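You operate a simulated robot arm through the tools that you are given. There is no shell and no other tool.

Carry out the task below with a simulated robot arm. There is one attempt and no reset: what you move stays moved.

TASK
Set the tilt to 3, send the stones to WASTE and crank the drum empty.
Fine: tray pushed in before the spray goes on, spray on before cranking and off after.

It is judged by the outcome, as a careful person would: the job done as asked, and still so three seconds after it is handed in. It fails if anything else is knocked over, pushed out of place, dropped, spilled or broken.

THE ROBOT
A 7-joint arm with a two-finger parallel gripper, fixed in place. Base frame: the origin is on the floor under the middle of its stand, x ahead of it, y to its left, z up. Readings come in m, degrees, newtons and seconds.
It reaches about 1.524 m from its shoulder. Its first joint turns from -149.0 to 149.0 degrees. Payload 3.5 kg.
Tool frame: the origin (TCP) lies between the finger pads and is the grasp point; the fingertips stand 0.023 m ahead of it; z points along the fingers, y is the line along which they close. The gripper opens to 0.094 m. The fingers are 0.038 m wide and 0.01 m thick; the gripper's body (0.054 by 0.096 m) begins 0.039 m behind the TCP.
Orientation is that of the tool frame in the base frame, as [roll, pitch, yaw] about the fixed x, y, z axes, in that order (R = Rz(yaw) Ry(pitch) Rx(roll)). With the fingers straight down and closing along the base's y, the tool's x points along the base's -x, its y along +y and its z along -z.

THE INTERFACE
- The arm moves only by the tool servo_tool. Its arguments are lists of equal length, an entry for each row: "angular": the turn, a rotation vector about the base's x, y, z in degrees, a list of three; "offset": the shift along the base's x, y, z in m, a list of three; "fingers": the gripper command, from -1 (fully open) to 1 (shut), values between in proportion. In form: {"angular": [[ax, ay, az], ...], "offset": [[dx, dy, dz], ...], "fingers": [fingers, ...]}. A call has 1 to 20 rows; each row is the pose to reach, as a shift and turn from the pose commanded when the call began. Each row takes 0.2 s and may step no farther than 0.05 m and 8.6 degrees from the row before; otherwise, or with a gripper value out of range, the whole call is refused. Where a pose cannot be reached the arm comes as near as it can. A force on the tool above 40 N (or 10 N above the force at the start of the call, whichever is more), or a blocked arm, ends the call early, and 0.2 s more pass. The fingers move at their own pace (about 0.153 m/s each) and stop on an object; they squeeze with about 30 N. The grip force told is the motor's: it shows also when the fingers shut on nothing. Time passes only in rows, and 0.2 s behind the last, so rows that repeat a pose let the fingers close. The reply holds the time, the measured pose of the TCP, the force on the tool along the base axes, the opening and the grip force, in the units named above and with some noise, with the torque about the TCP (base axes, N m) and any sound that the robot's microphone picked up.
- Cameras (640 x 400 px; columns grow to the right, rows downward): "scene" is fixed at [0.401, -0.6501, 1.322]; the picture's right is [0.89, -0.45, 0.00], its down [-0.13, -0.25, -0.96] and it looks along [0.43, 0.85, -0.29] (base axes); focal length 328 px, centre (320, 200). "wrist" rides on the gripper at [0.086, 0.016, -0.075] in the tool frame; the picture's right is [-0.18, 0.98, 0.00], its down [-0.58, -0.11, -0.81] and it looks along [-0.79, -0.15, 0.59] (tool axes); focal length 243 px, centre (320, 200). There is no depth. A picture from a camera that has moved, and an enlarged one, comes with that camera's place and axes in the base frame and with its lens.
- get_image(camera): a new picture of that camera. The clock stands still meanwhile.
- zoom(camera, box): a new picture of the part [left, top, right, bottom] of that camera's present view, enlarged. The clock stands still meanwhile.
- finish_job(): hands the job in; it is judged then, once.

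Nothing tells you positions but the pictures and the camera data. Unless the task says otherwise, let go and move clear before handing in.

The tools are called after "Request:" as name(argument=value, ...) on one line, values as JSON. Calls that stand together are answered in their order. servo_tool: Moves the arm, as the interface text tells. Its arguments: {"type":"object","properties":{"angular":{"type":"array","items":{"type":"array","items":{"type":"number"}}},"offset":{"type":"array","items":{"type":"array","items":{"type":"number"}}},"fingers":{"type":"array","items":{"type":"number"}}},"required":["angular","offset","fingers"]} The other tools are called the same way: get_image (camera) takes a picture; zoom (camera, box) takes an enlarged picture of a part of a camera's view; finish_job () hands the job in.

At the start:

```text
time_s: 0.0
ee_pos: [0.9075, 0.6175, 1.2765]
tcp_rot: [179.9, 0.0, -179.9]
contact_force: [0.2, -0.2, -0.4]
torque: [-0.01, 0.01, 0.04]
grip_width: 0.0938
gripper_force: 0.0
```

scene: 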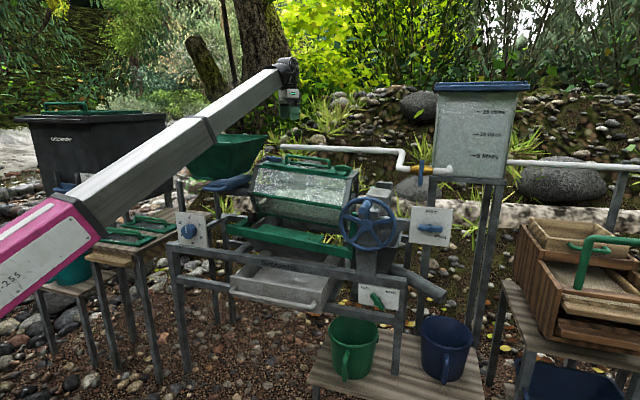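
wrist: 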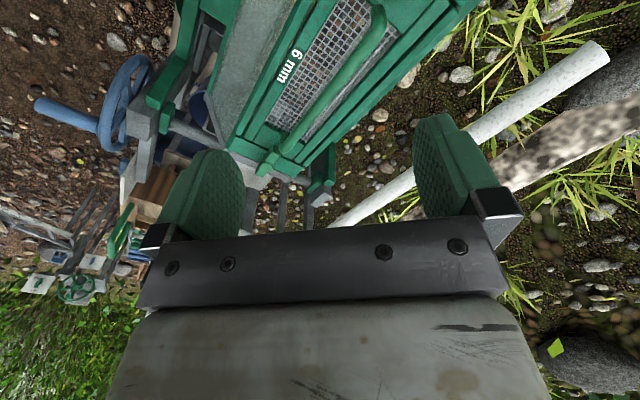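

I see a drum washing machine with a crank wheel, a tilt dial on the left, a valve plate on the right, a stone diverter lever under the drum, and a tray drawer. I'll zoom in on each to read the labels before moving.

Request:
zoom(camera="scene", box=[160, 140, 320, 240])

Request:
zoom(camera="scene", box=[320, 240, 480, 340])

Request:
zoom(camera="scene", box=[330, 150, 490, 250])

Request:
zoom(camera="scene", box=[220, 220, 380, 320])

Request:
zoom(camera="scene", box=[310, 280, 490, 400])

Request:
zoom(camera="scene", box=[480, 180, 640, 400])

Request:
zoom(camera="scene", box=[0, 80, 200, 300])

Request:
zoom(camera="scene", box=[220, 130, 400, 260])

```text
4.00 times, centred on (240, 190) of scene
camera zoom: at [0.401, -0.6501, 1.322], right [0.89, -0.45, 0.0], down [-0.13, -0.25, -0.96], along [0.43, 0.85, -0.29], focal length 1314 px, centre (640, 240)
```

zoom: 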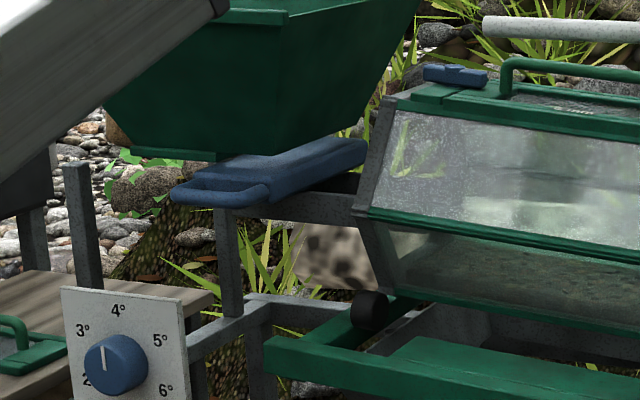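

```text
4.00 times, centred on (400, 290) of scene
camera zoom: at [0.401, -0.6501, 1.322], right [0.89, -0.45, 0.0], down [-0.13, -0.25, -0.96], along [0.43, 0.85, -0.29], focal length 1314 px, centre (0, -160)
```

zoom: 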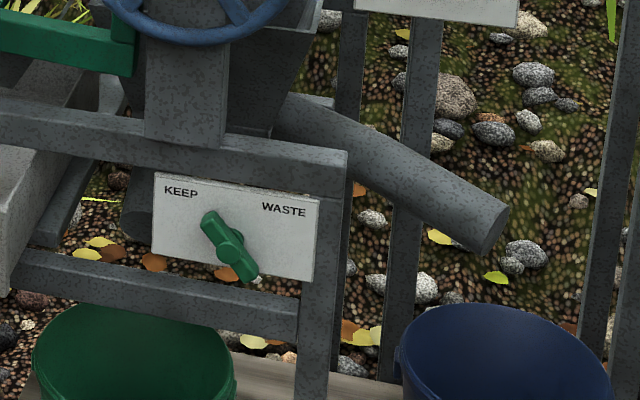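

```text
4.00 times, centred on (410, 200) of scene
camera zoom: at [0.401, -0.6501, 1.322], right [0.89, -0.45, 0.0], down [-0.13, -0.25, -0.96], along [0.43, 0.85, -0.29], focal length 1314 px, centre (-40, 200)
```

zoom: 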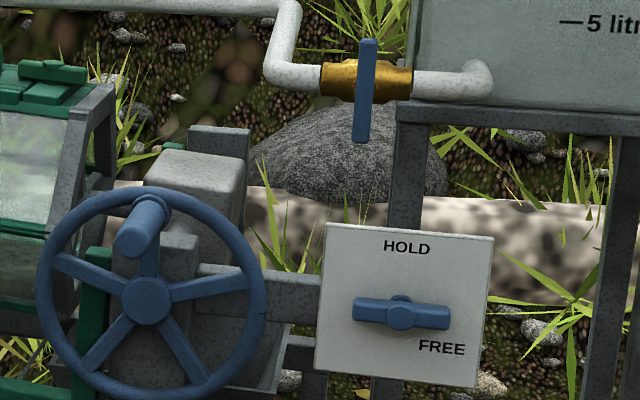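

```text
4.00 times, centred on (300, 270) of scene
camera zoom: at [0.401, -0.6501, 1.322], right [0.89, -0.45, 0.0], down [-0.13, -0.25, -0.96], along [0.43, 0.85, -0.29], focal length 1314 px, centre (400, -80)
```

zoom: 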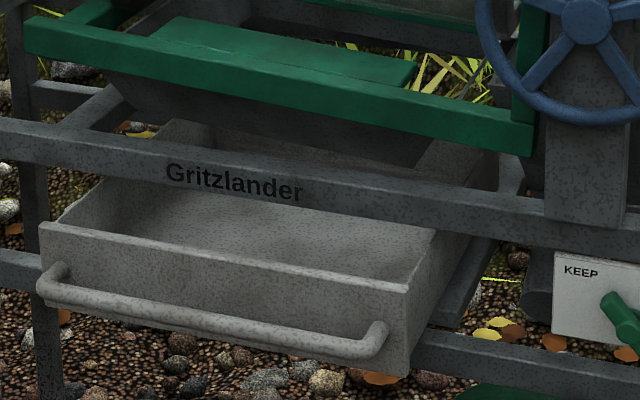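

```text
3.33 times, centred on (400, 340) of scene
camera zoom: at [0.401, -0.6501, 1.322], right [0.89, -0.45, 0.0], down [-0.13, -0.25, -0.96], along [0.43, 0.85, -0.29], focal length 1095 px, centre (53, -267)
```

zoom: 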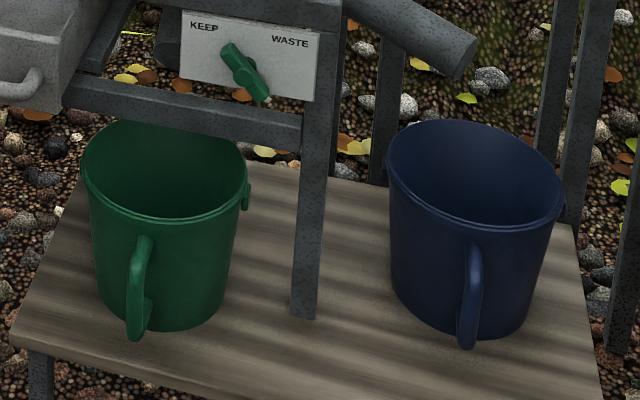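

```text
1.82 times, centred on (560, 290) of scene
camera zoom: at [0.401, -0.6501, 1.322], right [0.89, -0.45, 0.0], down [-0.13, -0.25, -0.96], along [0.43, 0.85, -0.29], focal length 597 px, centre (-116, 36)
```

zoom: 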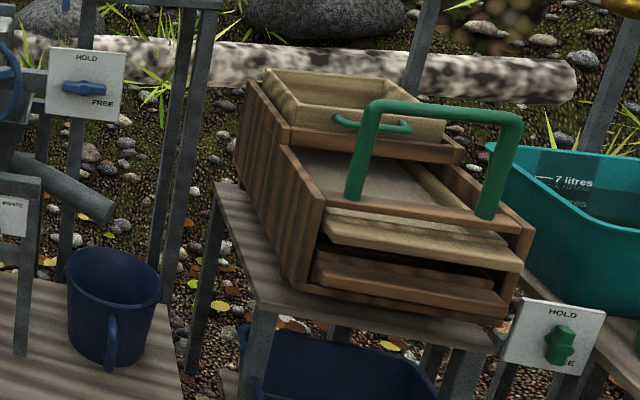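

```text
1.82 times, centred on (100, 190) of scene
camera zoom: at [0.401, -0.6501, 1.322], right [0.89, -0.45, 0.0], down [-0.13, -0.25, -0.96], along [0.43, 0.85, -0.29], focal length 597 px, centre (720, 218)
```

zoom: 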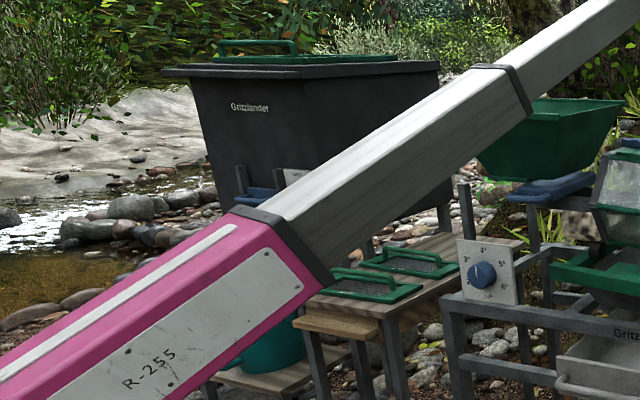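

```text
3.08 times, centred on (310, 195) of scene
camera zoom: at [0.401, -0.6501, 1.322], right [0.89, -0.45, 0.0], down [-0.13, -0.25, -0.96], along [0.43, 0.85, -0.29], focal length 1011 px, centre (351, 215)
```

zoom: 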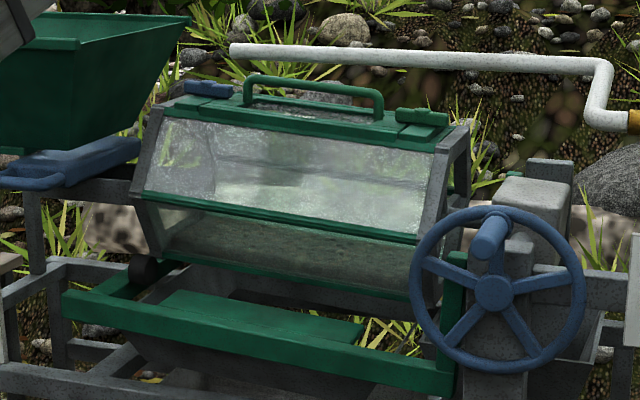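

The machine stands ahead, with its controls facing the scene camera. I'm taking closer looks at the dial, the HOLD/FREE lever, the drum latches and the wrist view before moving.

Request:
zoom(camera="scene", box=[170, 205, 218, 250])

Request:
zoom(camera="scene", box=[400, 200, 464, 250])

Request:
zoom(camera="scene", box=[250, 140, 370, 215])

Request:
zoom(camera="scene", box=[355, 280, 411, 320])

Request:
zoom(camera="wrist", box=[0, 0, 240, 150])

Request:
zoom(camera="wrist", box=[160, 0, 480, 200])

Request:
zoom(camera="wrist", box=[0, 150, 240, 310])

```text
8.89 times, centred on (194, 228) of scene
camera zoom: at [0.401, -0.6501, 1.322], right [0.89, -0.45, 0.0], down [-0.13, -0.25, -0.96], along [0.43, 0.85, -0.29], focal length 2920 px, centre (1440, -44)
```

zoom: 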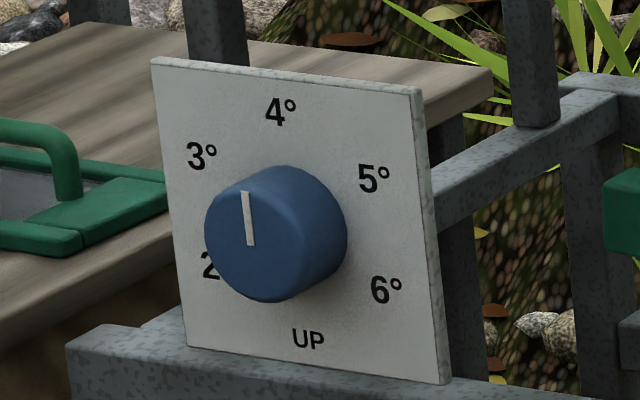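

```text
8.00 times, centred on (432, 225) of scene
camera zoom: at [0.401, -0.6501, 1.322], right [0.89, -0.45, 0.0], down [-0.13, -0.25, -0.96], along [0.43, 0.85, -0.29], focal length 2628 px, centre (-576, 0)
```

zoom: 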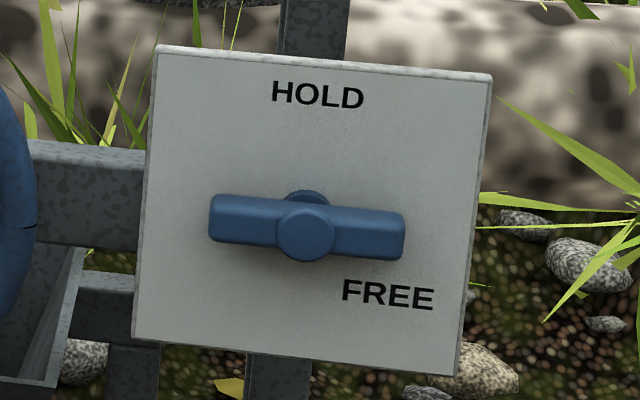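

```text
5.33 times, centred on (310, 178) of scene
camera zoom: at [0.401, -0.6501, 1.322], right [0.89, -0.45, 0.0], down [-0.13, -0.25, -0.96], along [0.43, 0.85, -0.29], focal length 1752 px, centre (373, 320)
```

zoom: 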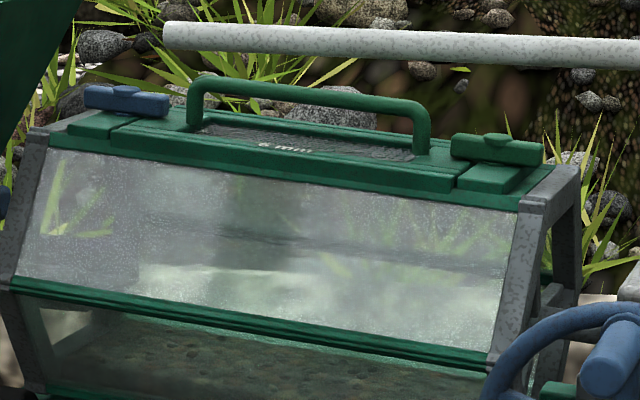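

```text
10.00 times, centred on (383, 300) of scene
camera zoom: at [0.401, -0.6501, 1.322], right [0.89, -0.45, 0.0], down [-0.13, -0.25, -0.96], along [0.43, 0.85, -0.29], focal length 3285 px, centre (-310, -800)
```

zoom: 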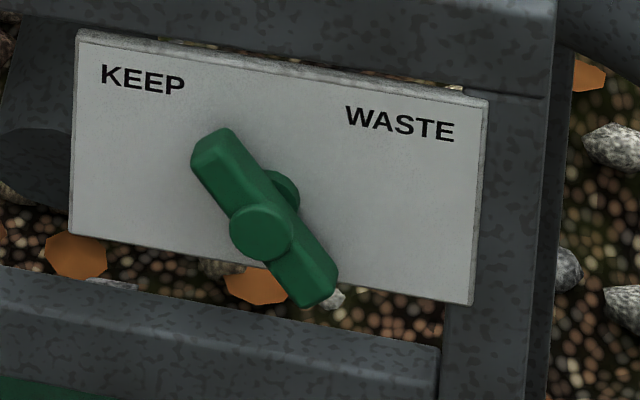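

```text
2.67 times, centred on (120, 75) of wrist
camera zoom: at [0.8205, 0.6347, 1.3522], right [0.18, 0.98, 0.0], down [0.58, -0.11, 0.81], along [0.79, -0.15, -0.59], focal length 647 px, centre (853, 533)
```

zoom: 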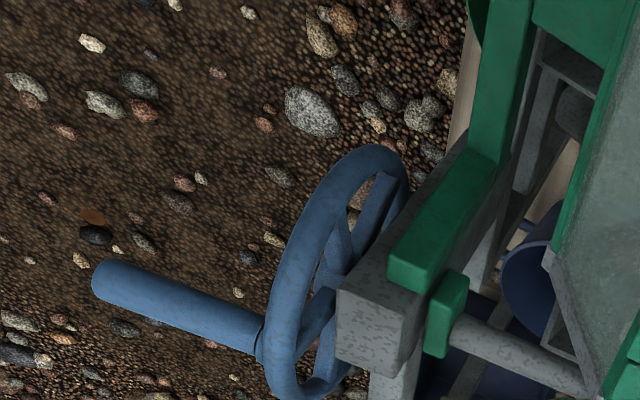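

```text
2.00 times, centred on (320, 100) of wrist
camera zoom: at [0.8205, 0.6347, 1.3522], right [0.18, 0.98, 0.0], down [0.58, -0.11, 0.81], along [0.79, -0.15, -0.59], focal length 485 px, centre (320, 400)
```

zoom: 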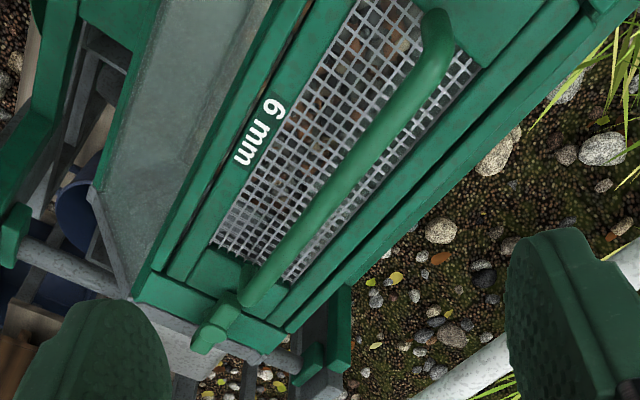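

```text
2.50 times, centred on (120, 230) of wrist
camera zoom: at [0.8205, 0.6347, 1.3522], right [0.18, 0.98, 0.0], down [0.58, -0.11, 0.81], along [0.79, -0.15, -0.59], focal length 606 px, centre (820, 125)
```

zoom: 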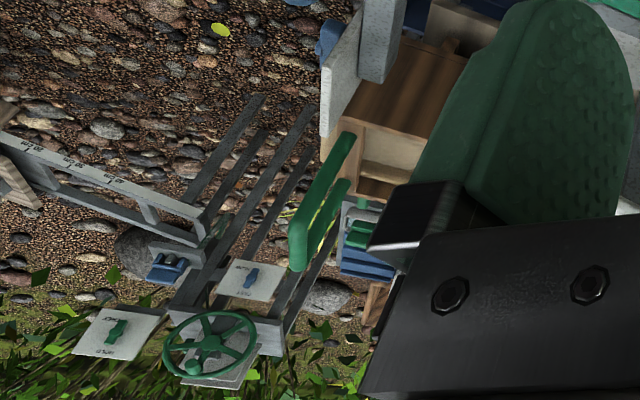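

The machine is turned about 45° to the base frame, with the wheel handle's tip near (0.96, 0.15, 1.00) and the lid handle near (0.97, 0.60, 1.09). I'll look at the valve closely and back the arm away, up and out, to get a view of the front.

Request:
zoom(camera="scene", box=[380, 145, 460, 195])

Request:
servo_tool(angular=[[0, 0, 0], [0, 0, 0], [0, 0, 0], [0, 0, 0], [0, 0, 0], [0, 0, 0], [0, 0, 0], [0, 0, 0], [0, 0, 0], [0, 0, 0]], offset=[[0, 0, 0.04], [-0.01, -0.01, 0.08], [-0.04, -0.04, 0.1], [-0.07, -0.07, 0.11], [-0.1, -0.1, 0.12], [-0.13, -0.13, 0.13], [-0.16, -0.16, 0.14], [-0.19, -0.19, 0.15], [-0.22, -0.22, 0.15], [-0.25, -0.25, 0.15]], fingers=[-1, -1, -1, -1, -1, -1, -1, -1, -1, -1])

Request:
get_image(camera="wrist")

Request:
get_image(camera="scene")

```text
8.00 times, centred on (420, 170) of scene
camera zoom: at [0.401, -0.6501, 1.322], right [0.89, -0.45, 0.0], down [-0.13, -0.25, -0.96], along [0.43, 0.85, -0.29], focal length 2628 px, centre (-480, 440)
```

zoom: 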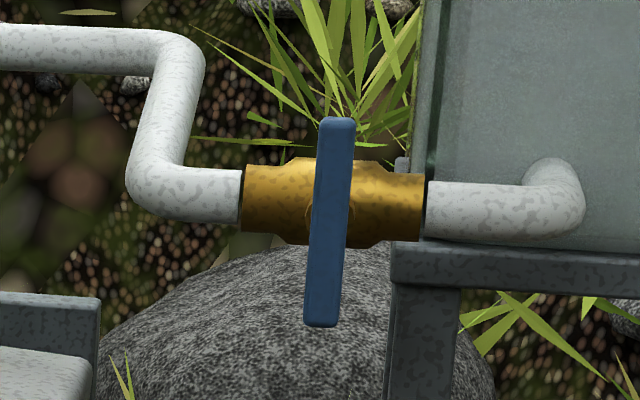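

```text
time_s: 2.2
ee_pos: [0.7127, 0.3948, 1.3443]
tcp_rot: [175.4, 9.0, 179.7]
contact_force: [-0.2, -0.1, 0.2]
torque: [-0.01, -0.02, -0.01]
grip_width: 0.0939
gripper_force: 0.0
out of reach, approached as far as the arm can: row 1, 2, 3, 4, 5, 6, 7, 8, 9, 10
```

```text
taken
camera wrist: at [0.6172, 0.4054, 1.4051], right [0.17, 0.98, 0.11], down [0.45, -0.18, 0.88], along [0.88, -0.11, -0.47], focal length 243 px, centre (320, 200)
```

wrist: 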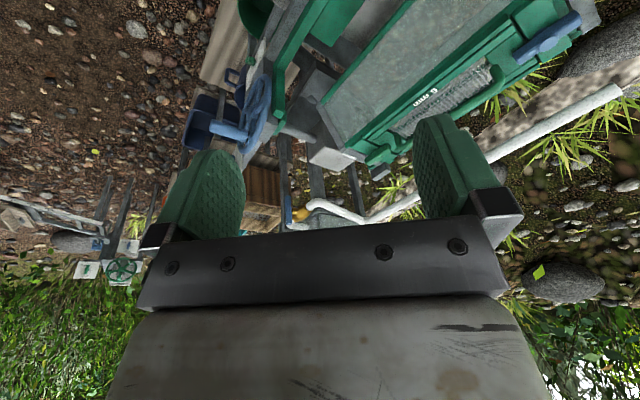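

```text
taken
```

scene: 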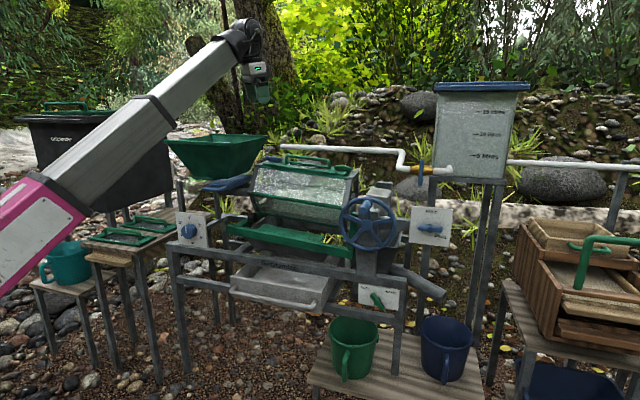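

The arm could not go that high with the tool pointing down, so I'll lower it and move back in front of the machine. I'll also tip the gripper up to face the machine's front (direction about (0.69, 0.72)).

Request:
servo_tool(angular=[[3, -7, 3], [6, -14, 6], [9, -21, 9], [12, -28.2, 12], [15, -35.3, 15], [18, -42.4, 18], [21, -49.4, 21], [24, -56.5, 24], [27, -63.5, 27], [30, -70.6, 30], [33, -77.6, 33], [36.1, -84.7, 36.1]], offset=[[-0.015, -0.025, -0.03], [-0.03, -0.05, -0.06], [-0.045, -0.075, -0.09], [-0.06, -0.1, -0.12], [-0.075, -0.125, -0.15], [-0.09, -0.15, -0.18], [-0.105, -0.175, -0.21], [-0.12, -0.2, -0.24], [-0.135, -0.225, -0.26], [-0.15, -0.25, -0.27], [-0.155, -0.26, -0.275], [-0.1575, -0.2675, -0.2765]], fingers=[-1, -1, -1, -1, -1, -1, -1, -1, -1, -1, -1, -1])

Request:
get_image(camera="wrist")

Request:
get_image(camera="scene")

```text
time_s: 4.8
ee_pos: [0.5794, 0.1263, 1.0782]
tcp_rot: [-2.9, 80.9, 48.1]
contact_force: [-0.2, -0.1, -0.1]
torque: [0.02, 0.01, 0.01]
grip_width: 0.094
gripper_force: 0.0
out of reach, approached as far as the arm can: row 10, 11, 12
```

```text
taken
camera wrist: at [0.5298, 0.09, 0.98], right [-0.78, 0.6, 0.17], down [-0.48, -0.76, 0.45], along [0.4, 0.27, 0.88], focal length 243 px, centre (320, 200)
```

wrist: 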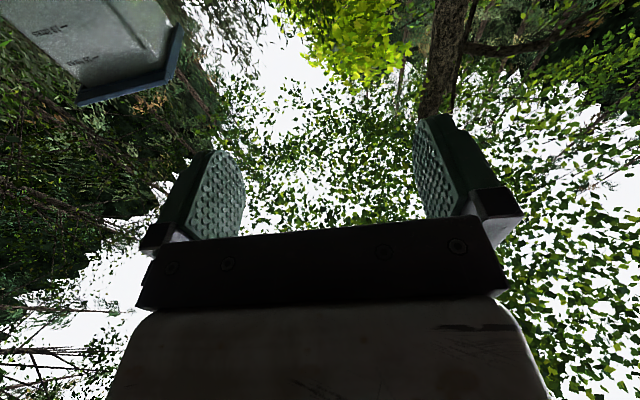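

```text
taken
```

scene: 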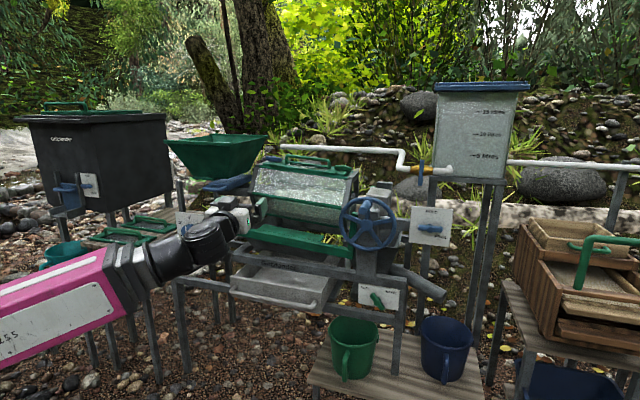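

The camera is now under the gripper and looks at the sky. I'll roll the gripper about its own axis to bring the camera round to the top, starting with 90°, and adjust to a reachable position.

Request:
servo_tool(angular=[[0, 0, 0], [0, 0, 0], [5.5, 5.8, 0], [11, 11.6, 0], [16.5, 17.4, 0], [22, 23.2, 0], [27.5, 29, 0], [33, 34.8, 0], [38.5, 40.6, 0], [44, 46.4, 0], [49.5, 52.2, 0], [55, 58, 0], [62, 62, 0]], offset=[[0.04, 0, -0.02], [0.08, 0, -0.04], [0.1, 0, -0.05], [0.1, 0, -0.05], [0.1, 0, -0.05], [0.1, 0, -0.05], [0.1, 0, -0.05], [0.1, 0, -0.05], [0.1, 0, -0.05], [0.1, 0, -0.05], [0.1, 0, -0.05], [0.1, 0, -0.05], [0.1, 0, -0.05]], fingers=[-1, -1, -1, -1, -1, -1, -1, -1, -1, -1, -1, -1, -1])

Request:
get_image(camera="wrist")

```text
time_s: 7.6
ee_pos: [0.6796, 0.1293, 1.0267]
tcp_rot: [83.9, 1.7, 125.8]
contact_force: [-0.3, -0.1, 0.3]
torque: [0.02, -0.03, 0.02]
grip_width: 0.0941
gripper_force: 0.1
```

```text
taken
camera wrist: at [0.5678, 0.1548, 1.0324], right [0.01, -0.19, 0.98], down [-0.3, -0.94, -0.18], along [0.96, -0.29, -0.06], focal length 243 px, centre (320, 200)
```

wrist: 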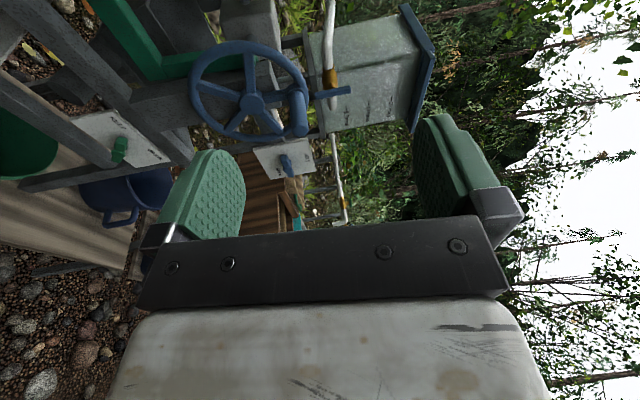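

The camera is now at the left side of the gripper, and it can roll further. I'll finish the roll so the camera sits on top with the gripper pointing straight at the machine front.

Request:
servo_tool(angular=[[5.5, 5.3, 1.05], [11, 10.6, 2.1], [16.5, 16, 3.2], [22, 21.3, 4.2], [27.6, 26.6, 5.3], [33.1, 32, 6.35], [38.6, 37.3, 7.4], [44.1, 42.6, 8.5], [49.6, 47.9, 9.5], [55.2, 53.2, 10.6], [60.7, 58.6, 11.6], [66.2, 63.9, 12.7]], offset=[[-0.01, -0.01, 0.01], [-0.02, -0.02, 0.02], [-0.03, -0.03, 0.03], [-0.04, -0.04, 0.04], [-0.05, -0.05, 0.05], [-0.06, -0.06, 0.06], [-0.06, -0.06, 0.07], [-0.06, -0.06, 0.08], [-0.06, -0.06, 0.09], [-0.06, -0.06, 0.1], [-0.06, -0.06, 0.1], [-0.06, -0.06, 0.1]], fingers=[-1, -1, -1, -1, -1, -1, -1, -1, -1, -1, -1, -1])

Request:
get_image(camera="wrist")

Request:
get_image(camera="scene")

```text
time_s: 10.2
ee_pos: [0.6208, 0.0676, 1.1268]
tcp_rot: [-41.4, -89.9, -92.4]
contact_force: [0.4, 0.7, 0.0]
torque: [-0.02, 0.02, -0.03]
grip_width: 0.0942
gripper_force: 0.1
```

```text
taken
camera wrist: at [0.5812, 0.0035, 1.2135], right [0.71, -0.68, -0.19], down [-0.64, -0.5, -0.58], along [0.3, 0.53, -0.79], focal length 243 px, centre (320, 200)
```

wrist: 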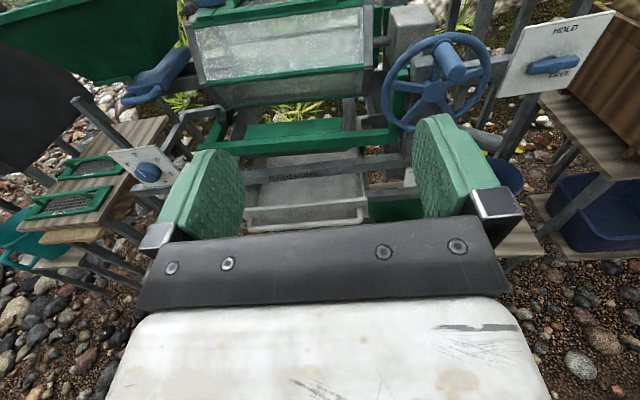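

```text
taken
```

scene: 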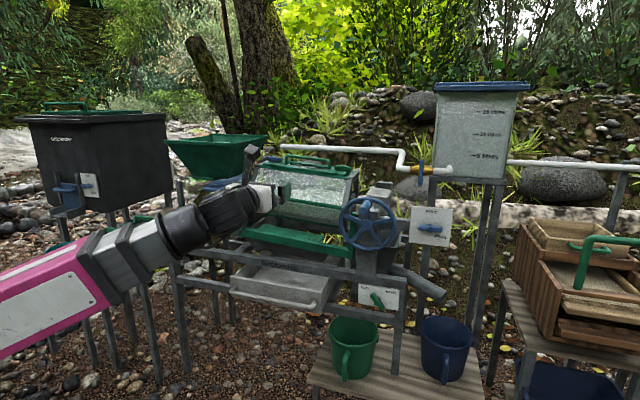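

The camera is now on top and gives a good view of the whole front. I'm zooming into each control to work out positions.

Request:
zoom(camera="wrist", box=[360, 0, 640, 175])

Request:
zoom(camera="wrist", box=[80, 0, 360, 175])

Request:
zoom(camera="wrist", box=[200, 100, 440, 250])

Request:
zoom(camera="wrist", box=[60, 100, 220, 200])

```text
2.29 times, centred on (500, 88) of wrist
camera zoom: at [0.5812, 0.0035, 1.2135], right [0.71, -0.68, -0.19], down [-0.64, -0.5, -0.58], along [0.3, 0.53, -0.79], focal length 555 px, centre (-91, 457)
```

zoom: 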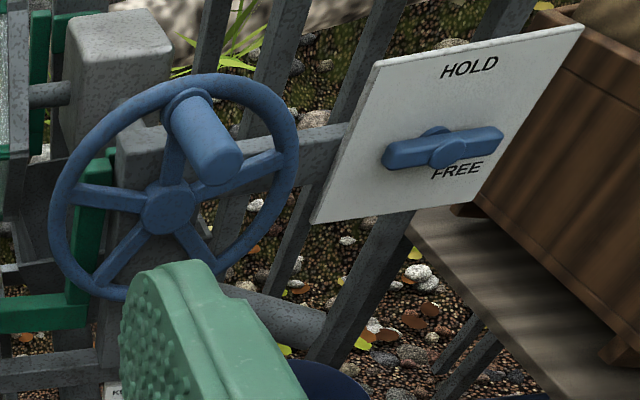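

```text
2.29 times, centred on (220, 88) of wrist
camera zoom: at [0.5812, 0.0035, 1.2135], right [0.71, -0.68, -0.19], down [-0.64, -0.5, -0.58], along [0.3, 0.53, -0.79], focal length 555 px, centre (549, 457)
```

zoom: 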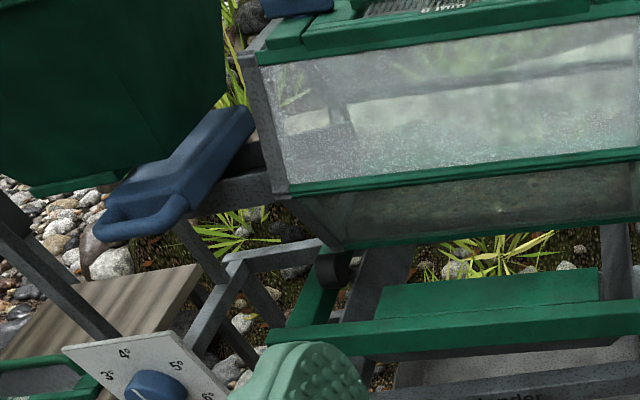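

```text
2.67 times, centred on (320, 175) of wrist
camera zoom: at [0.5812, 0.0035, 1.2135], right [0.71, -0.68, -0.19], down [-0.64, -0.5, -0.58], along [0.3, 0.53, -0.79], focal length 647 px, centre (320, 267)
```

zoom: 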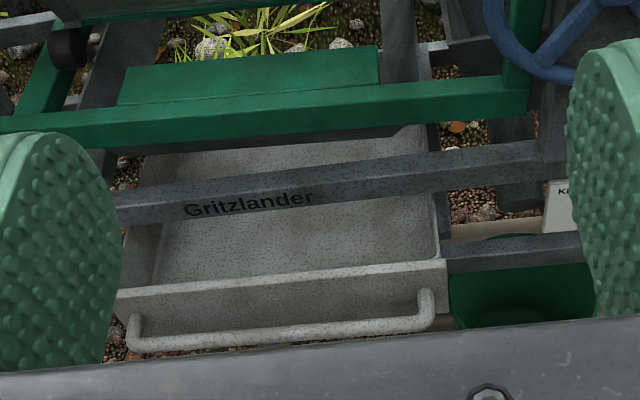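

```text
4.00 times, centred on (140, 150) of wrist
camera zoom: at [0.5812, 0.0035, 1.2135], right [0.71, -0.68, -0.19], down [-0.64, -0.5, -0.58], along [0.3, 0.53, -0.79], focal length 970 px, centre (1040, 400)
```

zoom: 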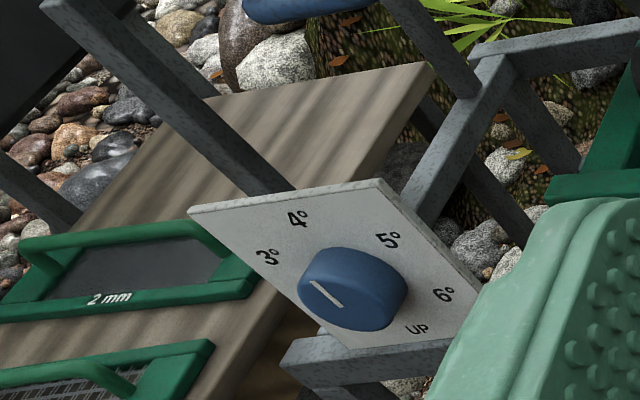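

I have the main controls located in machine coordinates. I'm comparing the second HOLD/FREE plate at the right to learn what its lever position means, and checking the hopper contents.

Request:
zoom(camera="scene", box=[600, 330, 640, 355])

Request:
zoom(camera="scene", box=[600, 340, 640, 400])

Request:
zoom(camera="scene", box=[160, 120, 280, 200])

Request:
zoom(camera="wrist", box=[420, 20, 640, 130])

```text
16.00 times, centred on (620, 342) of scene
camera zoom: at [0.401, -0.6501, 1.322], right [0.89, -0.45, 0.0], down [-0.13, -0.25, -0.96], along [0.43, 0.85, -0.29], focal length 5256 px, centre (-4480, -2080)
```

zoom: 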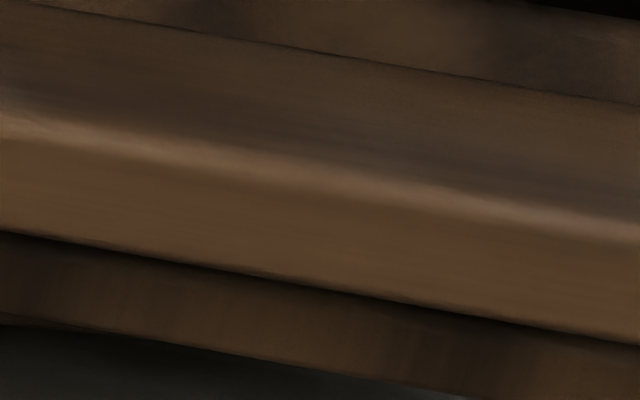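

```text
6.67 times, centred on (620, 370) of scene
camera zoom: at [0.401, -0.6501, 1.322], right [0.89, -0.45, 0.0], down [-0.13, -0.25, -0.96], along [0.43, 0.85, -0.29], focal length 2190 px, centre (-1680, -933)
```

zoom: 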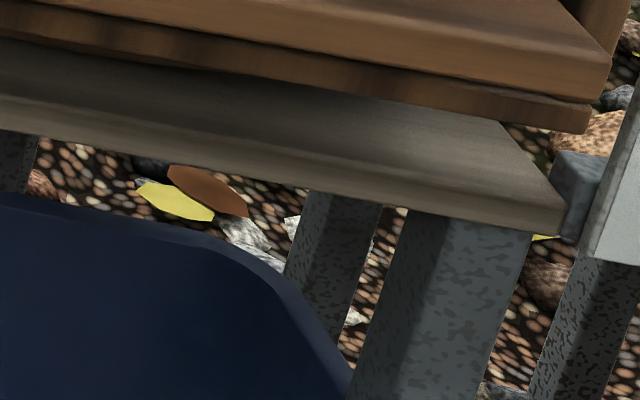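

```text
5.00 times, centred on (220, 160) of scene
camera zoom: at [0.401, -0.6501, 1.322], right [0.89, -0.45, 0.0], down [-0.13, -0.25, -0.96], along [0.43, 0.85, -0.29], focal length 1642 px, centre (820, 400)
```

zoom: 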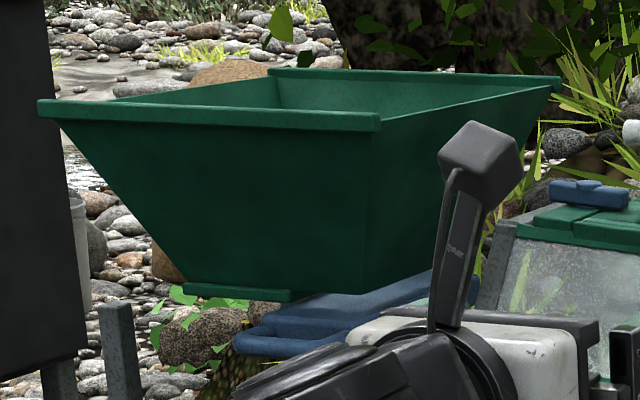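

```text
2.91 times, centred on (530, 75) of wrist
camera zoom: at [0.5812, 0.0035, 1.2135], right [0.71, -0.68, -0.19], down [-0.64, -0.5, -0.58], along [0.3, 0.53, -0.79], focal length 706 px, centre (-291, 564)
```

zoom: 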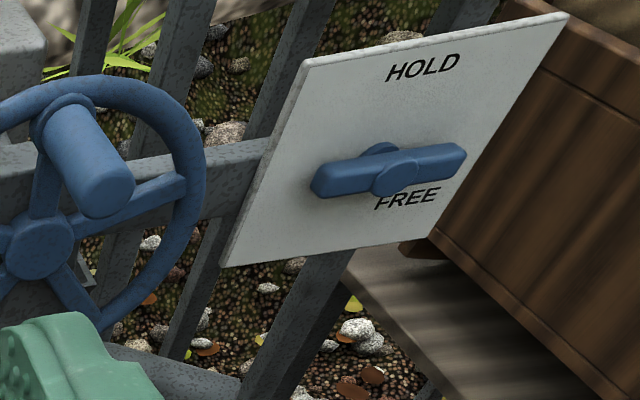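

The zoom can see past the picture's edge, so I'll look at the other machine's HOLD/FREE lever for comparison.

Request:
zoom(camera="scene", box=[560, 320, 640, 400])

Request:
zoom(camera="scene", box=[520, 180, 640, 400])

```text
5.00 times, centred on (600, 360) of scene
camera zoom: at [0.401, -0.6501, 1.322], right [0.89, -0.45, 0.0], down [-0.13, -0.25, -0.96], along [0.43, 0.85, -0.29], focal length 1642 px, centre (-1080, -600)
```

zoom: 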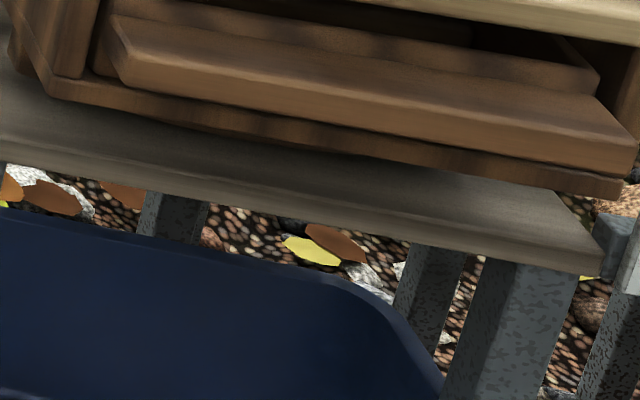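

```text
1.82 times, centred on (580, 290) of scene
camera zoom: at [0.401, -0.6501, 1.322], right [0.89, -0.45, 0.0], down [-0.13, -0.25, -0.96], along [0.43, 0.85, -0.29], focal length 597 px, centre (-153, 36)
```

zoom: 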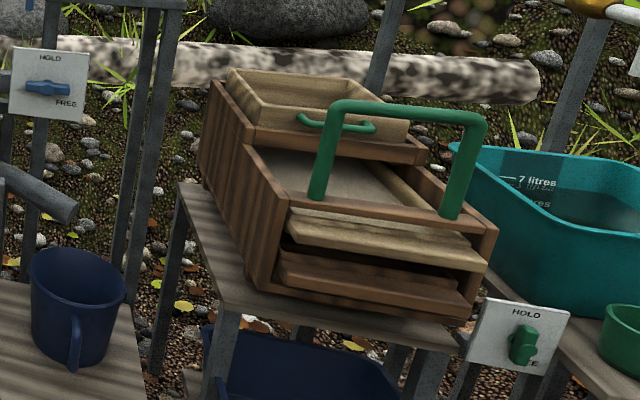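

The other lever stands vertical at HOLD while this one is horizontal, so the drum's brake appears to be on FREE already. Next I'll move in front of the tilt dial, near (0.48, 0.75, 0.79), stopping about 0.17 m short to look at it.

Request:
servo_tool(angular=[[0, 0, 0], [0, 0, 0], [0, 0, 0], [0, 0, 0], [0, 0, 0], [0, 0, 0], [0, 0, 0], [0, 0, 0], [0, 0, 0], [0, 0, 0], [0, 0, 0], [0, 0, 0], [0, 0, 0], [0, 0, 0], [0, 0, 0]], offset=[[-0.0172, 0.037, -0.0205], [-0.0345, 0.074, -0.0409], [-0.0517, 0.111, -0.0614], [-0.0689, 0.148, -0.0819], [-0.0861, 0.1849, -0.1023], [-0.1034, 0.2219, -0.1228], [-0.1206, 0.2589, -0.1433], [-0.1378, 0.2959, -0.1637], [-0.155, 0.3329, -0.1842], [-0.1723, 0.3699, -0.2047], [-0.1895, 0.4069, -0.2251], [-0.2067, 0.4439, -0.2456], [-0.224, 0.4808, -0.2661], [-0.2412, 0.5178, -0.2865], [-0.2584, 0.5548, -0.307]], fingers=[-1, -1, -1, -1, -1, -1, -1, -1, -1, -1, -1, -1, -1, -1, -1])

Request:
get_image(camera="wrist")

Request:
get_image(camera="scene")

```text
time_s: 13.4
ee_pos: [0.4261, 0.581, 0.8399]
tcp_rot: [-179.0, -88.5, 50.2]
contact_force: [0.0, 0.0, 0.2]
torque: [0.03, 0.0, 0.02]
grip_width: 0.094
gripper_force: 0.1
out of reach, approached as far as the arm can: row 3, 4, 5, 6, 7, 8, 9, 10, 11, 12, 13, 14, 15
```

```text
taken
camera wrist: at [0.3939, 0.5148, 0.9295], right [0.77, -0.62, -0.18], down [-0.6, -0.57, -0.56], along [0.24, 0.54, -0.81], focal length 243 px, centre (320, 200)
```

wrist: 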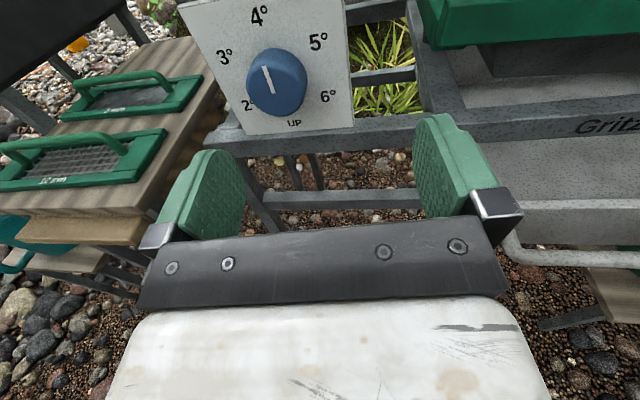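

```text
taken
```

scene: 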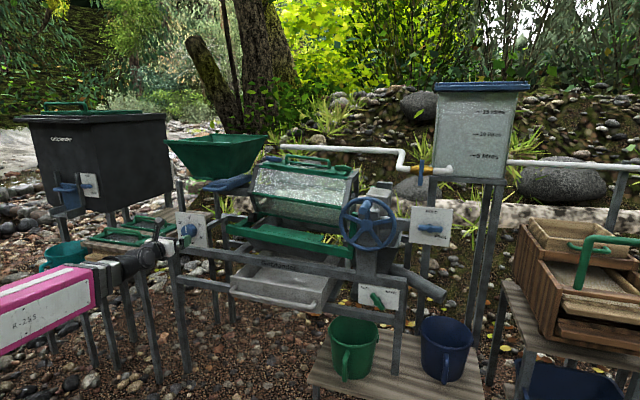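

I'm close to the tilt dial now. I'm zooming in to place the knob accurately.

Request:
zoom(camera="wrist", box=[180, 0, 372, 120])

Request:
zoom(camera="scene", box=[110, 190, 238, 270])

```text
3.33 times, centred on (276, 60) of wrist
camera zoom: at [0.3939, 0.5148, 0.9295], right [0.77, -0.62, -0.18], down [-0.6, -0.57, -0.56], along [0.24, 0.54, -0.81], focal length 809 px, centre (467, 667)
```

zoom: 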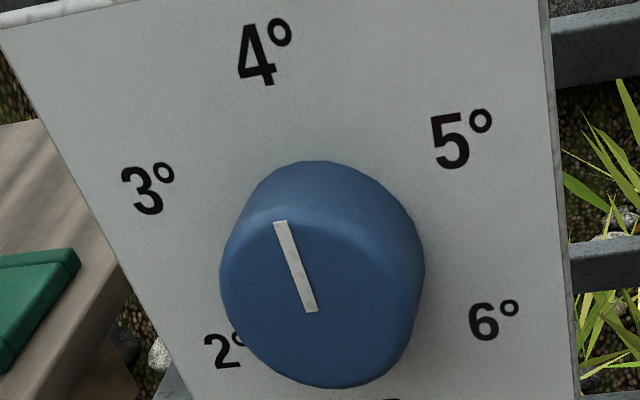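

```text
5.00 times, centred on (174, 230) of scene
camera zoom: at [0.401, -0.6501, 1.322], right [0.89, -0.45, 0.0], down [-0.13, -0.25, -0.96], along [0.43, 0.85, -0.29], focal length 1642 px, centre (1050, 50)
```

zoom: 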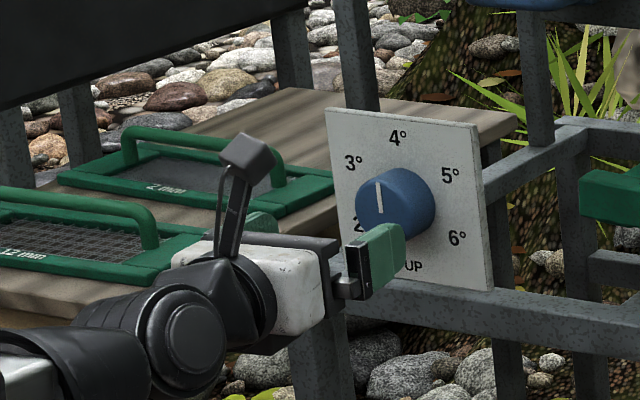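

The knob face is at about (0.479, 0.722, 0.806), about 54 mm across and 27 mm deep, with the plate just behind it. I'll line up in front of it with the gripper squared to the plate, then check the centring.

Request:
servo_tool(angular=[[0.4, -0.3, -1.7], [0.8, -0.7, -3.4], [1.1, -1.0, -5.0], [1.1, -1.0, -5.0]], offset=[[0.001, 0.03, -0.011], [0.002, 0.06, -0.022], [0.0025, 0.0888, -0.0339], [0.0025, 0.0888, -0.0339]], fingers=[-1, -1, -1, -1])

Request:
get_image(camera="wrist")

Request:
zoom(camera="scene", box=[130, 190, 258, 270])

```text
time_s: 14.4
ee_pos: [0.4653, 0.6389, 0.8126]
tcp_rot: [-176.9, -85.6, 49.2]
contact_force: [0.0, 0.7, -0.5]
torque: [0.02, -0.02, 0.0]
grip_width: 0.0939
gripper_force: 0.0
out of reach, approached as far as the arm can: row 1, 2, 3, 4
```

```text
taken
camera wrist: at [0.4373, 0.5761, 0.9043], right [0.77, -0.61, -0.19], down [-0.61, -0.6, -0.52], along [0.2, 0.51, -0.83], focal length 243 px, centre (320, 200)
```

wrist: 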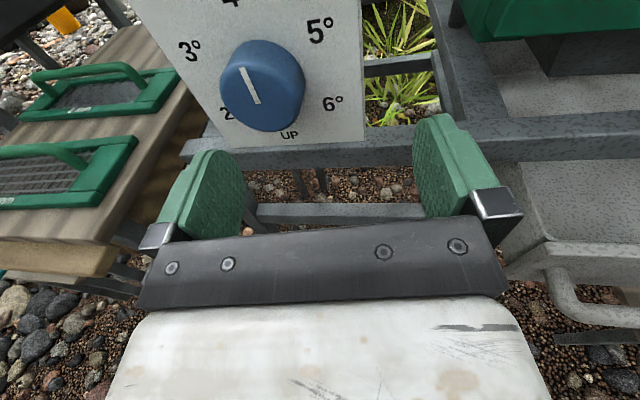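

```text
5.00 times, centred on (194, 230) of scene
camera zoom: at [0.401, -0.6501, 1.322], right [0.89, -0.45, 0.0], down [-0.13, -0.25, -0.96], along [0.43, 0.85, -0.29], focal length 1642 px, centre (950, 50)
```

zoom: 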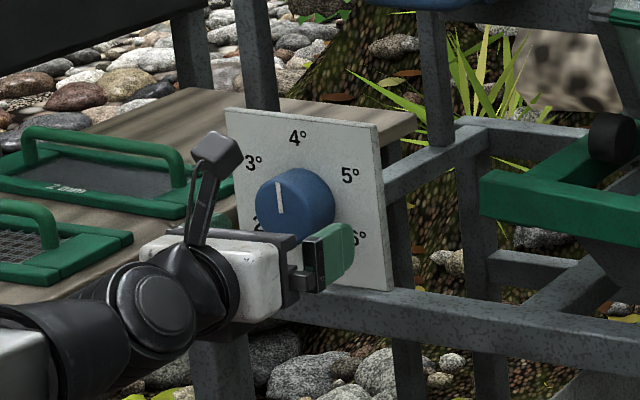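

The straight-up camera roll limits the reach here, so I'll roll the gripper back 60° anticlockwise, which the wrist should like better. I'll line up in front of the knob at the same time.

Request:
servo_tool(angular=[[-4.5, -6, -0.4], [-9.1, -12, -0.8], [-13.6, -18.1, -1.2], [-18.1, -24.1, -1.6], [-22.7, -30.1, -2], [-27.2, -36.2, -2.4], [-31.8, -42.2, -2.8], [-36.3, -48.2, -3.2], [-36.3, -48.2, -3.2]], offset=[[0, 0, 0], [0, 0, 0], [-0.005, 0.005, -0.001], [-0.01, 0.01, -0.002], [-0.018, 0.015, -0.003], [-0.025, 0.02, -0.004], [-0.031, 0.026, -0.005], [-0.0367, 0.0309, -0.0066], [-0.0367, 0.0309, -0.0066]], fingers=[-1, -1, -1, -1, -1, -1, -1, -1, -1])

Request:
get_image(camera="wrist")

Request:
zoom(camera="scene", box=[110, 180, 270, 280])

```text
time_s: 16.4
ee_pos: [0.4643, 0.6503, 0.8192]
tcp_rot: [83.9, -29.0, 147.5]
contact_force: [-0.4, -0.4, 0.4]
torque: [0.0, 0.01, -0.01]
grip_width: 0.0942
gripper_force: 0.0
out of reach, approached as far as the arm can: row 1, 2, 3, 4, 5, 6, 7, 8, 9
```

```text
taken
camera wrist: at [0.3626, 0.6249, 0.8685], right [0.48, -0.43, 0.77], down [-0.07, -0.89, -0.45], along [0.88, 0.16, -0.46], focal length 243 px, centre (320, 200)
```

wrist: 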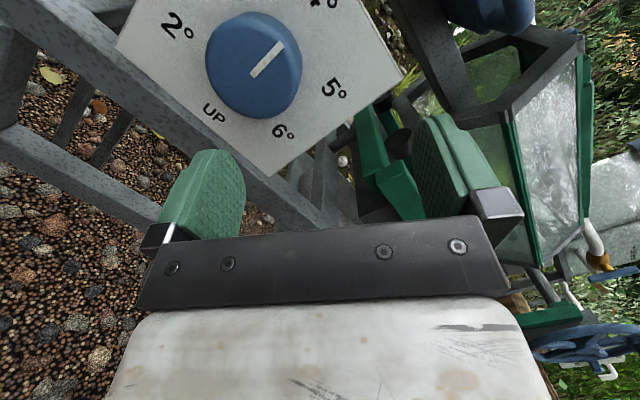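

```text
4.00 times, centred on (190, 230) of scene
camera zoom: at [0.401, -0.6501, 1.322], right [0.89, -0.45, 0.0], down [-0.13, -0.25, -0.96], along [0.43, 0.85, -0.29], focal length 1314 px, centre (840, 80)
```

zoom: 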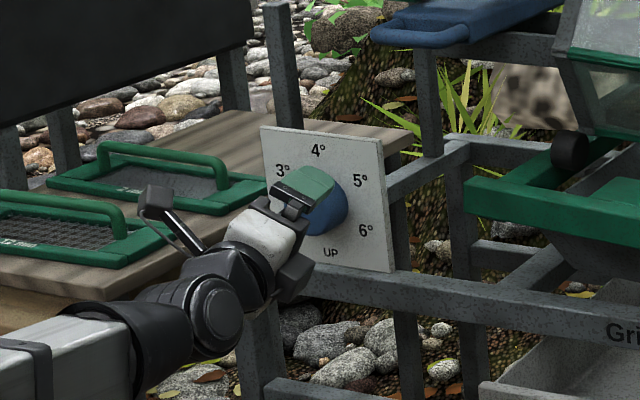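

The arm was too folded there, but the pose a little closer in should be within reach. I'll move to just short of the knob with the gripper squared up.

Request:
servo_tool(angular=[[-1.2, 1.35, -2.7], [-2.4, 2.7, -5.5], [-3.55, 4.05, -8.2], [-3.55, 4.05, -8.2]], offset=[[-0.005, 0.0137, -0.0044], [-0.01, 0.0274, -0.0088], [-0.015, 0.0411, -0.0132], [-0.015, 0.0411, -0.0132]], fingers=[-1, -1, -1, -1])

Request:
get_image(camera="wrist")

Request:
zoom(camera="scene", box=[130, 190, 242, 260])

```text
time_s: 17.4
ee_pos: [0.4933, 0.6535, 0.8229]
tcp_rot: [91.7, -29.9, 140.4]
contact_force: [-0.5, -0.3, 0.9]
torque: [-0.01, 0.01, 0.01]
grip_width: 0.094
gripper_force: 0.0
out of reach, approached as far as the arm can: row 1, 2, 3
```

```text
taken
camera wrist: at [0.3954, 0.6397, 0.8823], right [0.52, -0.39, 0.76], down [-0.16, -0.92, -0.37], along [0.84, 0.07, -0.54], focal length 243 px, centre (320, 200)
```

wrist: 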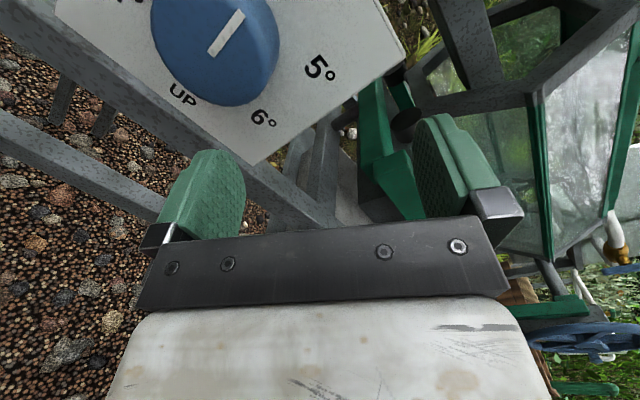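

```text
5.71 times, centred on (186, 225) of scene
camera zoom: at [0.401, -0.6501, 1.322], right [0.89, -0.45, 0.0], down [-0.13, -0.25, -0.96], along [0.43, 0.85, -0.29], focal length 1877 px, centre (1086, 57)
```

zoom: 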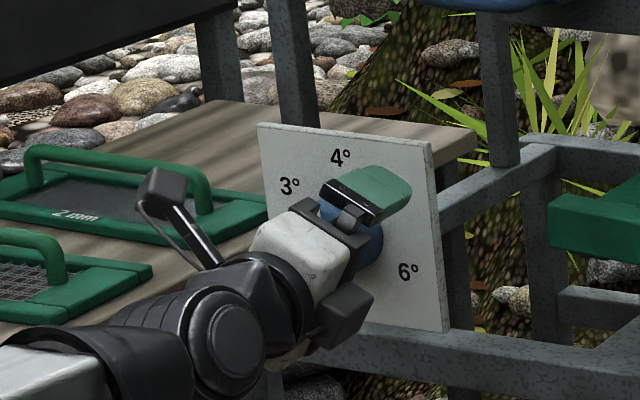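

The wrist resists pointing further right here, so I'll accept a gripper heading of about 54° (8° off the dial's axis). That is fine for gripping a round knob, so I'm moving to a pre-grasp point on that line.

Request:
servo_tool(angular=[[0.6, -0.4, 1.35], [1.2, -0.8, 2.7], [1.2, -0.8, 2.7]], offset=[[-0.0243, 0.0098, -0.0085], [-0.0485, 0.0195, -0.0169], [-0.0485, 0.0195, -0.0169]], fingers=[-1, -1, -1])

Request:
get_image(camera="wrist")

```text
time_s: 18.2
ee_pos: [0.4451, 0.6775, 0.7965]
tcp_rot: [94.3, -30.3, 143.9]
contact_force: [0.1, 0.3, 0.4]
torque: [0.02, 0.0, -0.01]
grip_width: 0.0941
gripper_force: 0.0
out of reach, approached as far as the arm can: row 1, 2, 3
```

```text
taken
camera wrist: at [0.3494, 0.6575, 0.8586], right [0.57, -0.33, 0.75], down [-0.09, -0.94, -0.33], along [0.81, 0.12, -0.57], focal length 243 px, centre (320, 200)
```

wrist: 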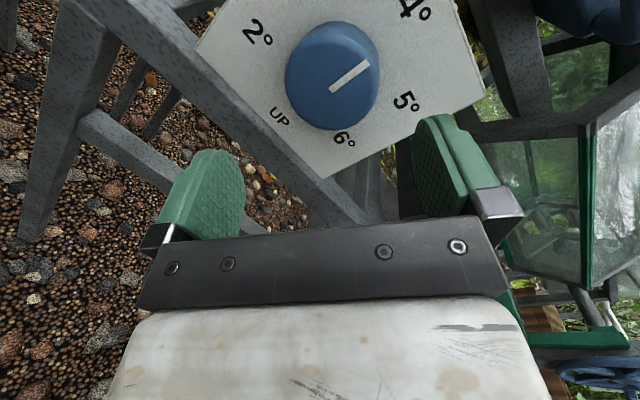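

The knob is now roughly centred between the fingers. I'm zooming in on both views for a finer fix before closing in.

Request:
zoom(camera="wrist", box=[200, 0, 488, 180])

Request:
zoom(camera="scene", box=[130, 190, 242, 260])

```text
2.22 times, centred on (344, 90) of wrist
camera zoom: at [0.3494, 0.6575, 0.8586], right [0.57, -0.33, 0.75], down [-0.09, -0.94, -0.33], along [0.81, 0.12, -0.57], focal length 539 px, centre (267, 444)
```

zoom: 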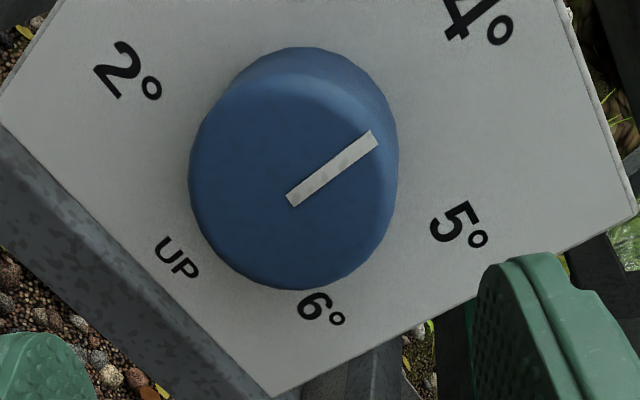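

```text
5.71 times, centred on (186, 225) of scene
camera zoom: at [0.401, -0.6501, 1.322], right [0.89, -0.45, 0.0], down [-0.13, -0.25, -0.96], along [0.43, 0.85, -0.29], focal length 1877 px, centre (1086, 57)
```

zoom: 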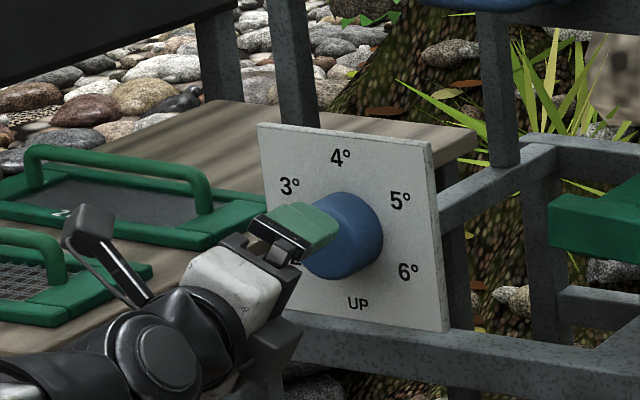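

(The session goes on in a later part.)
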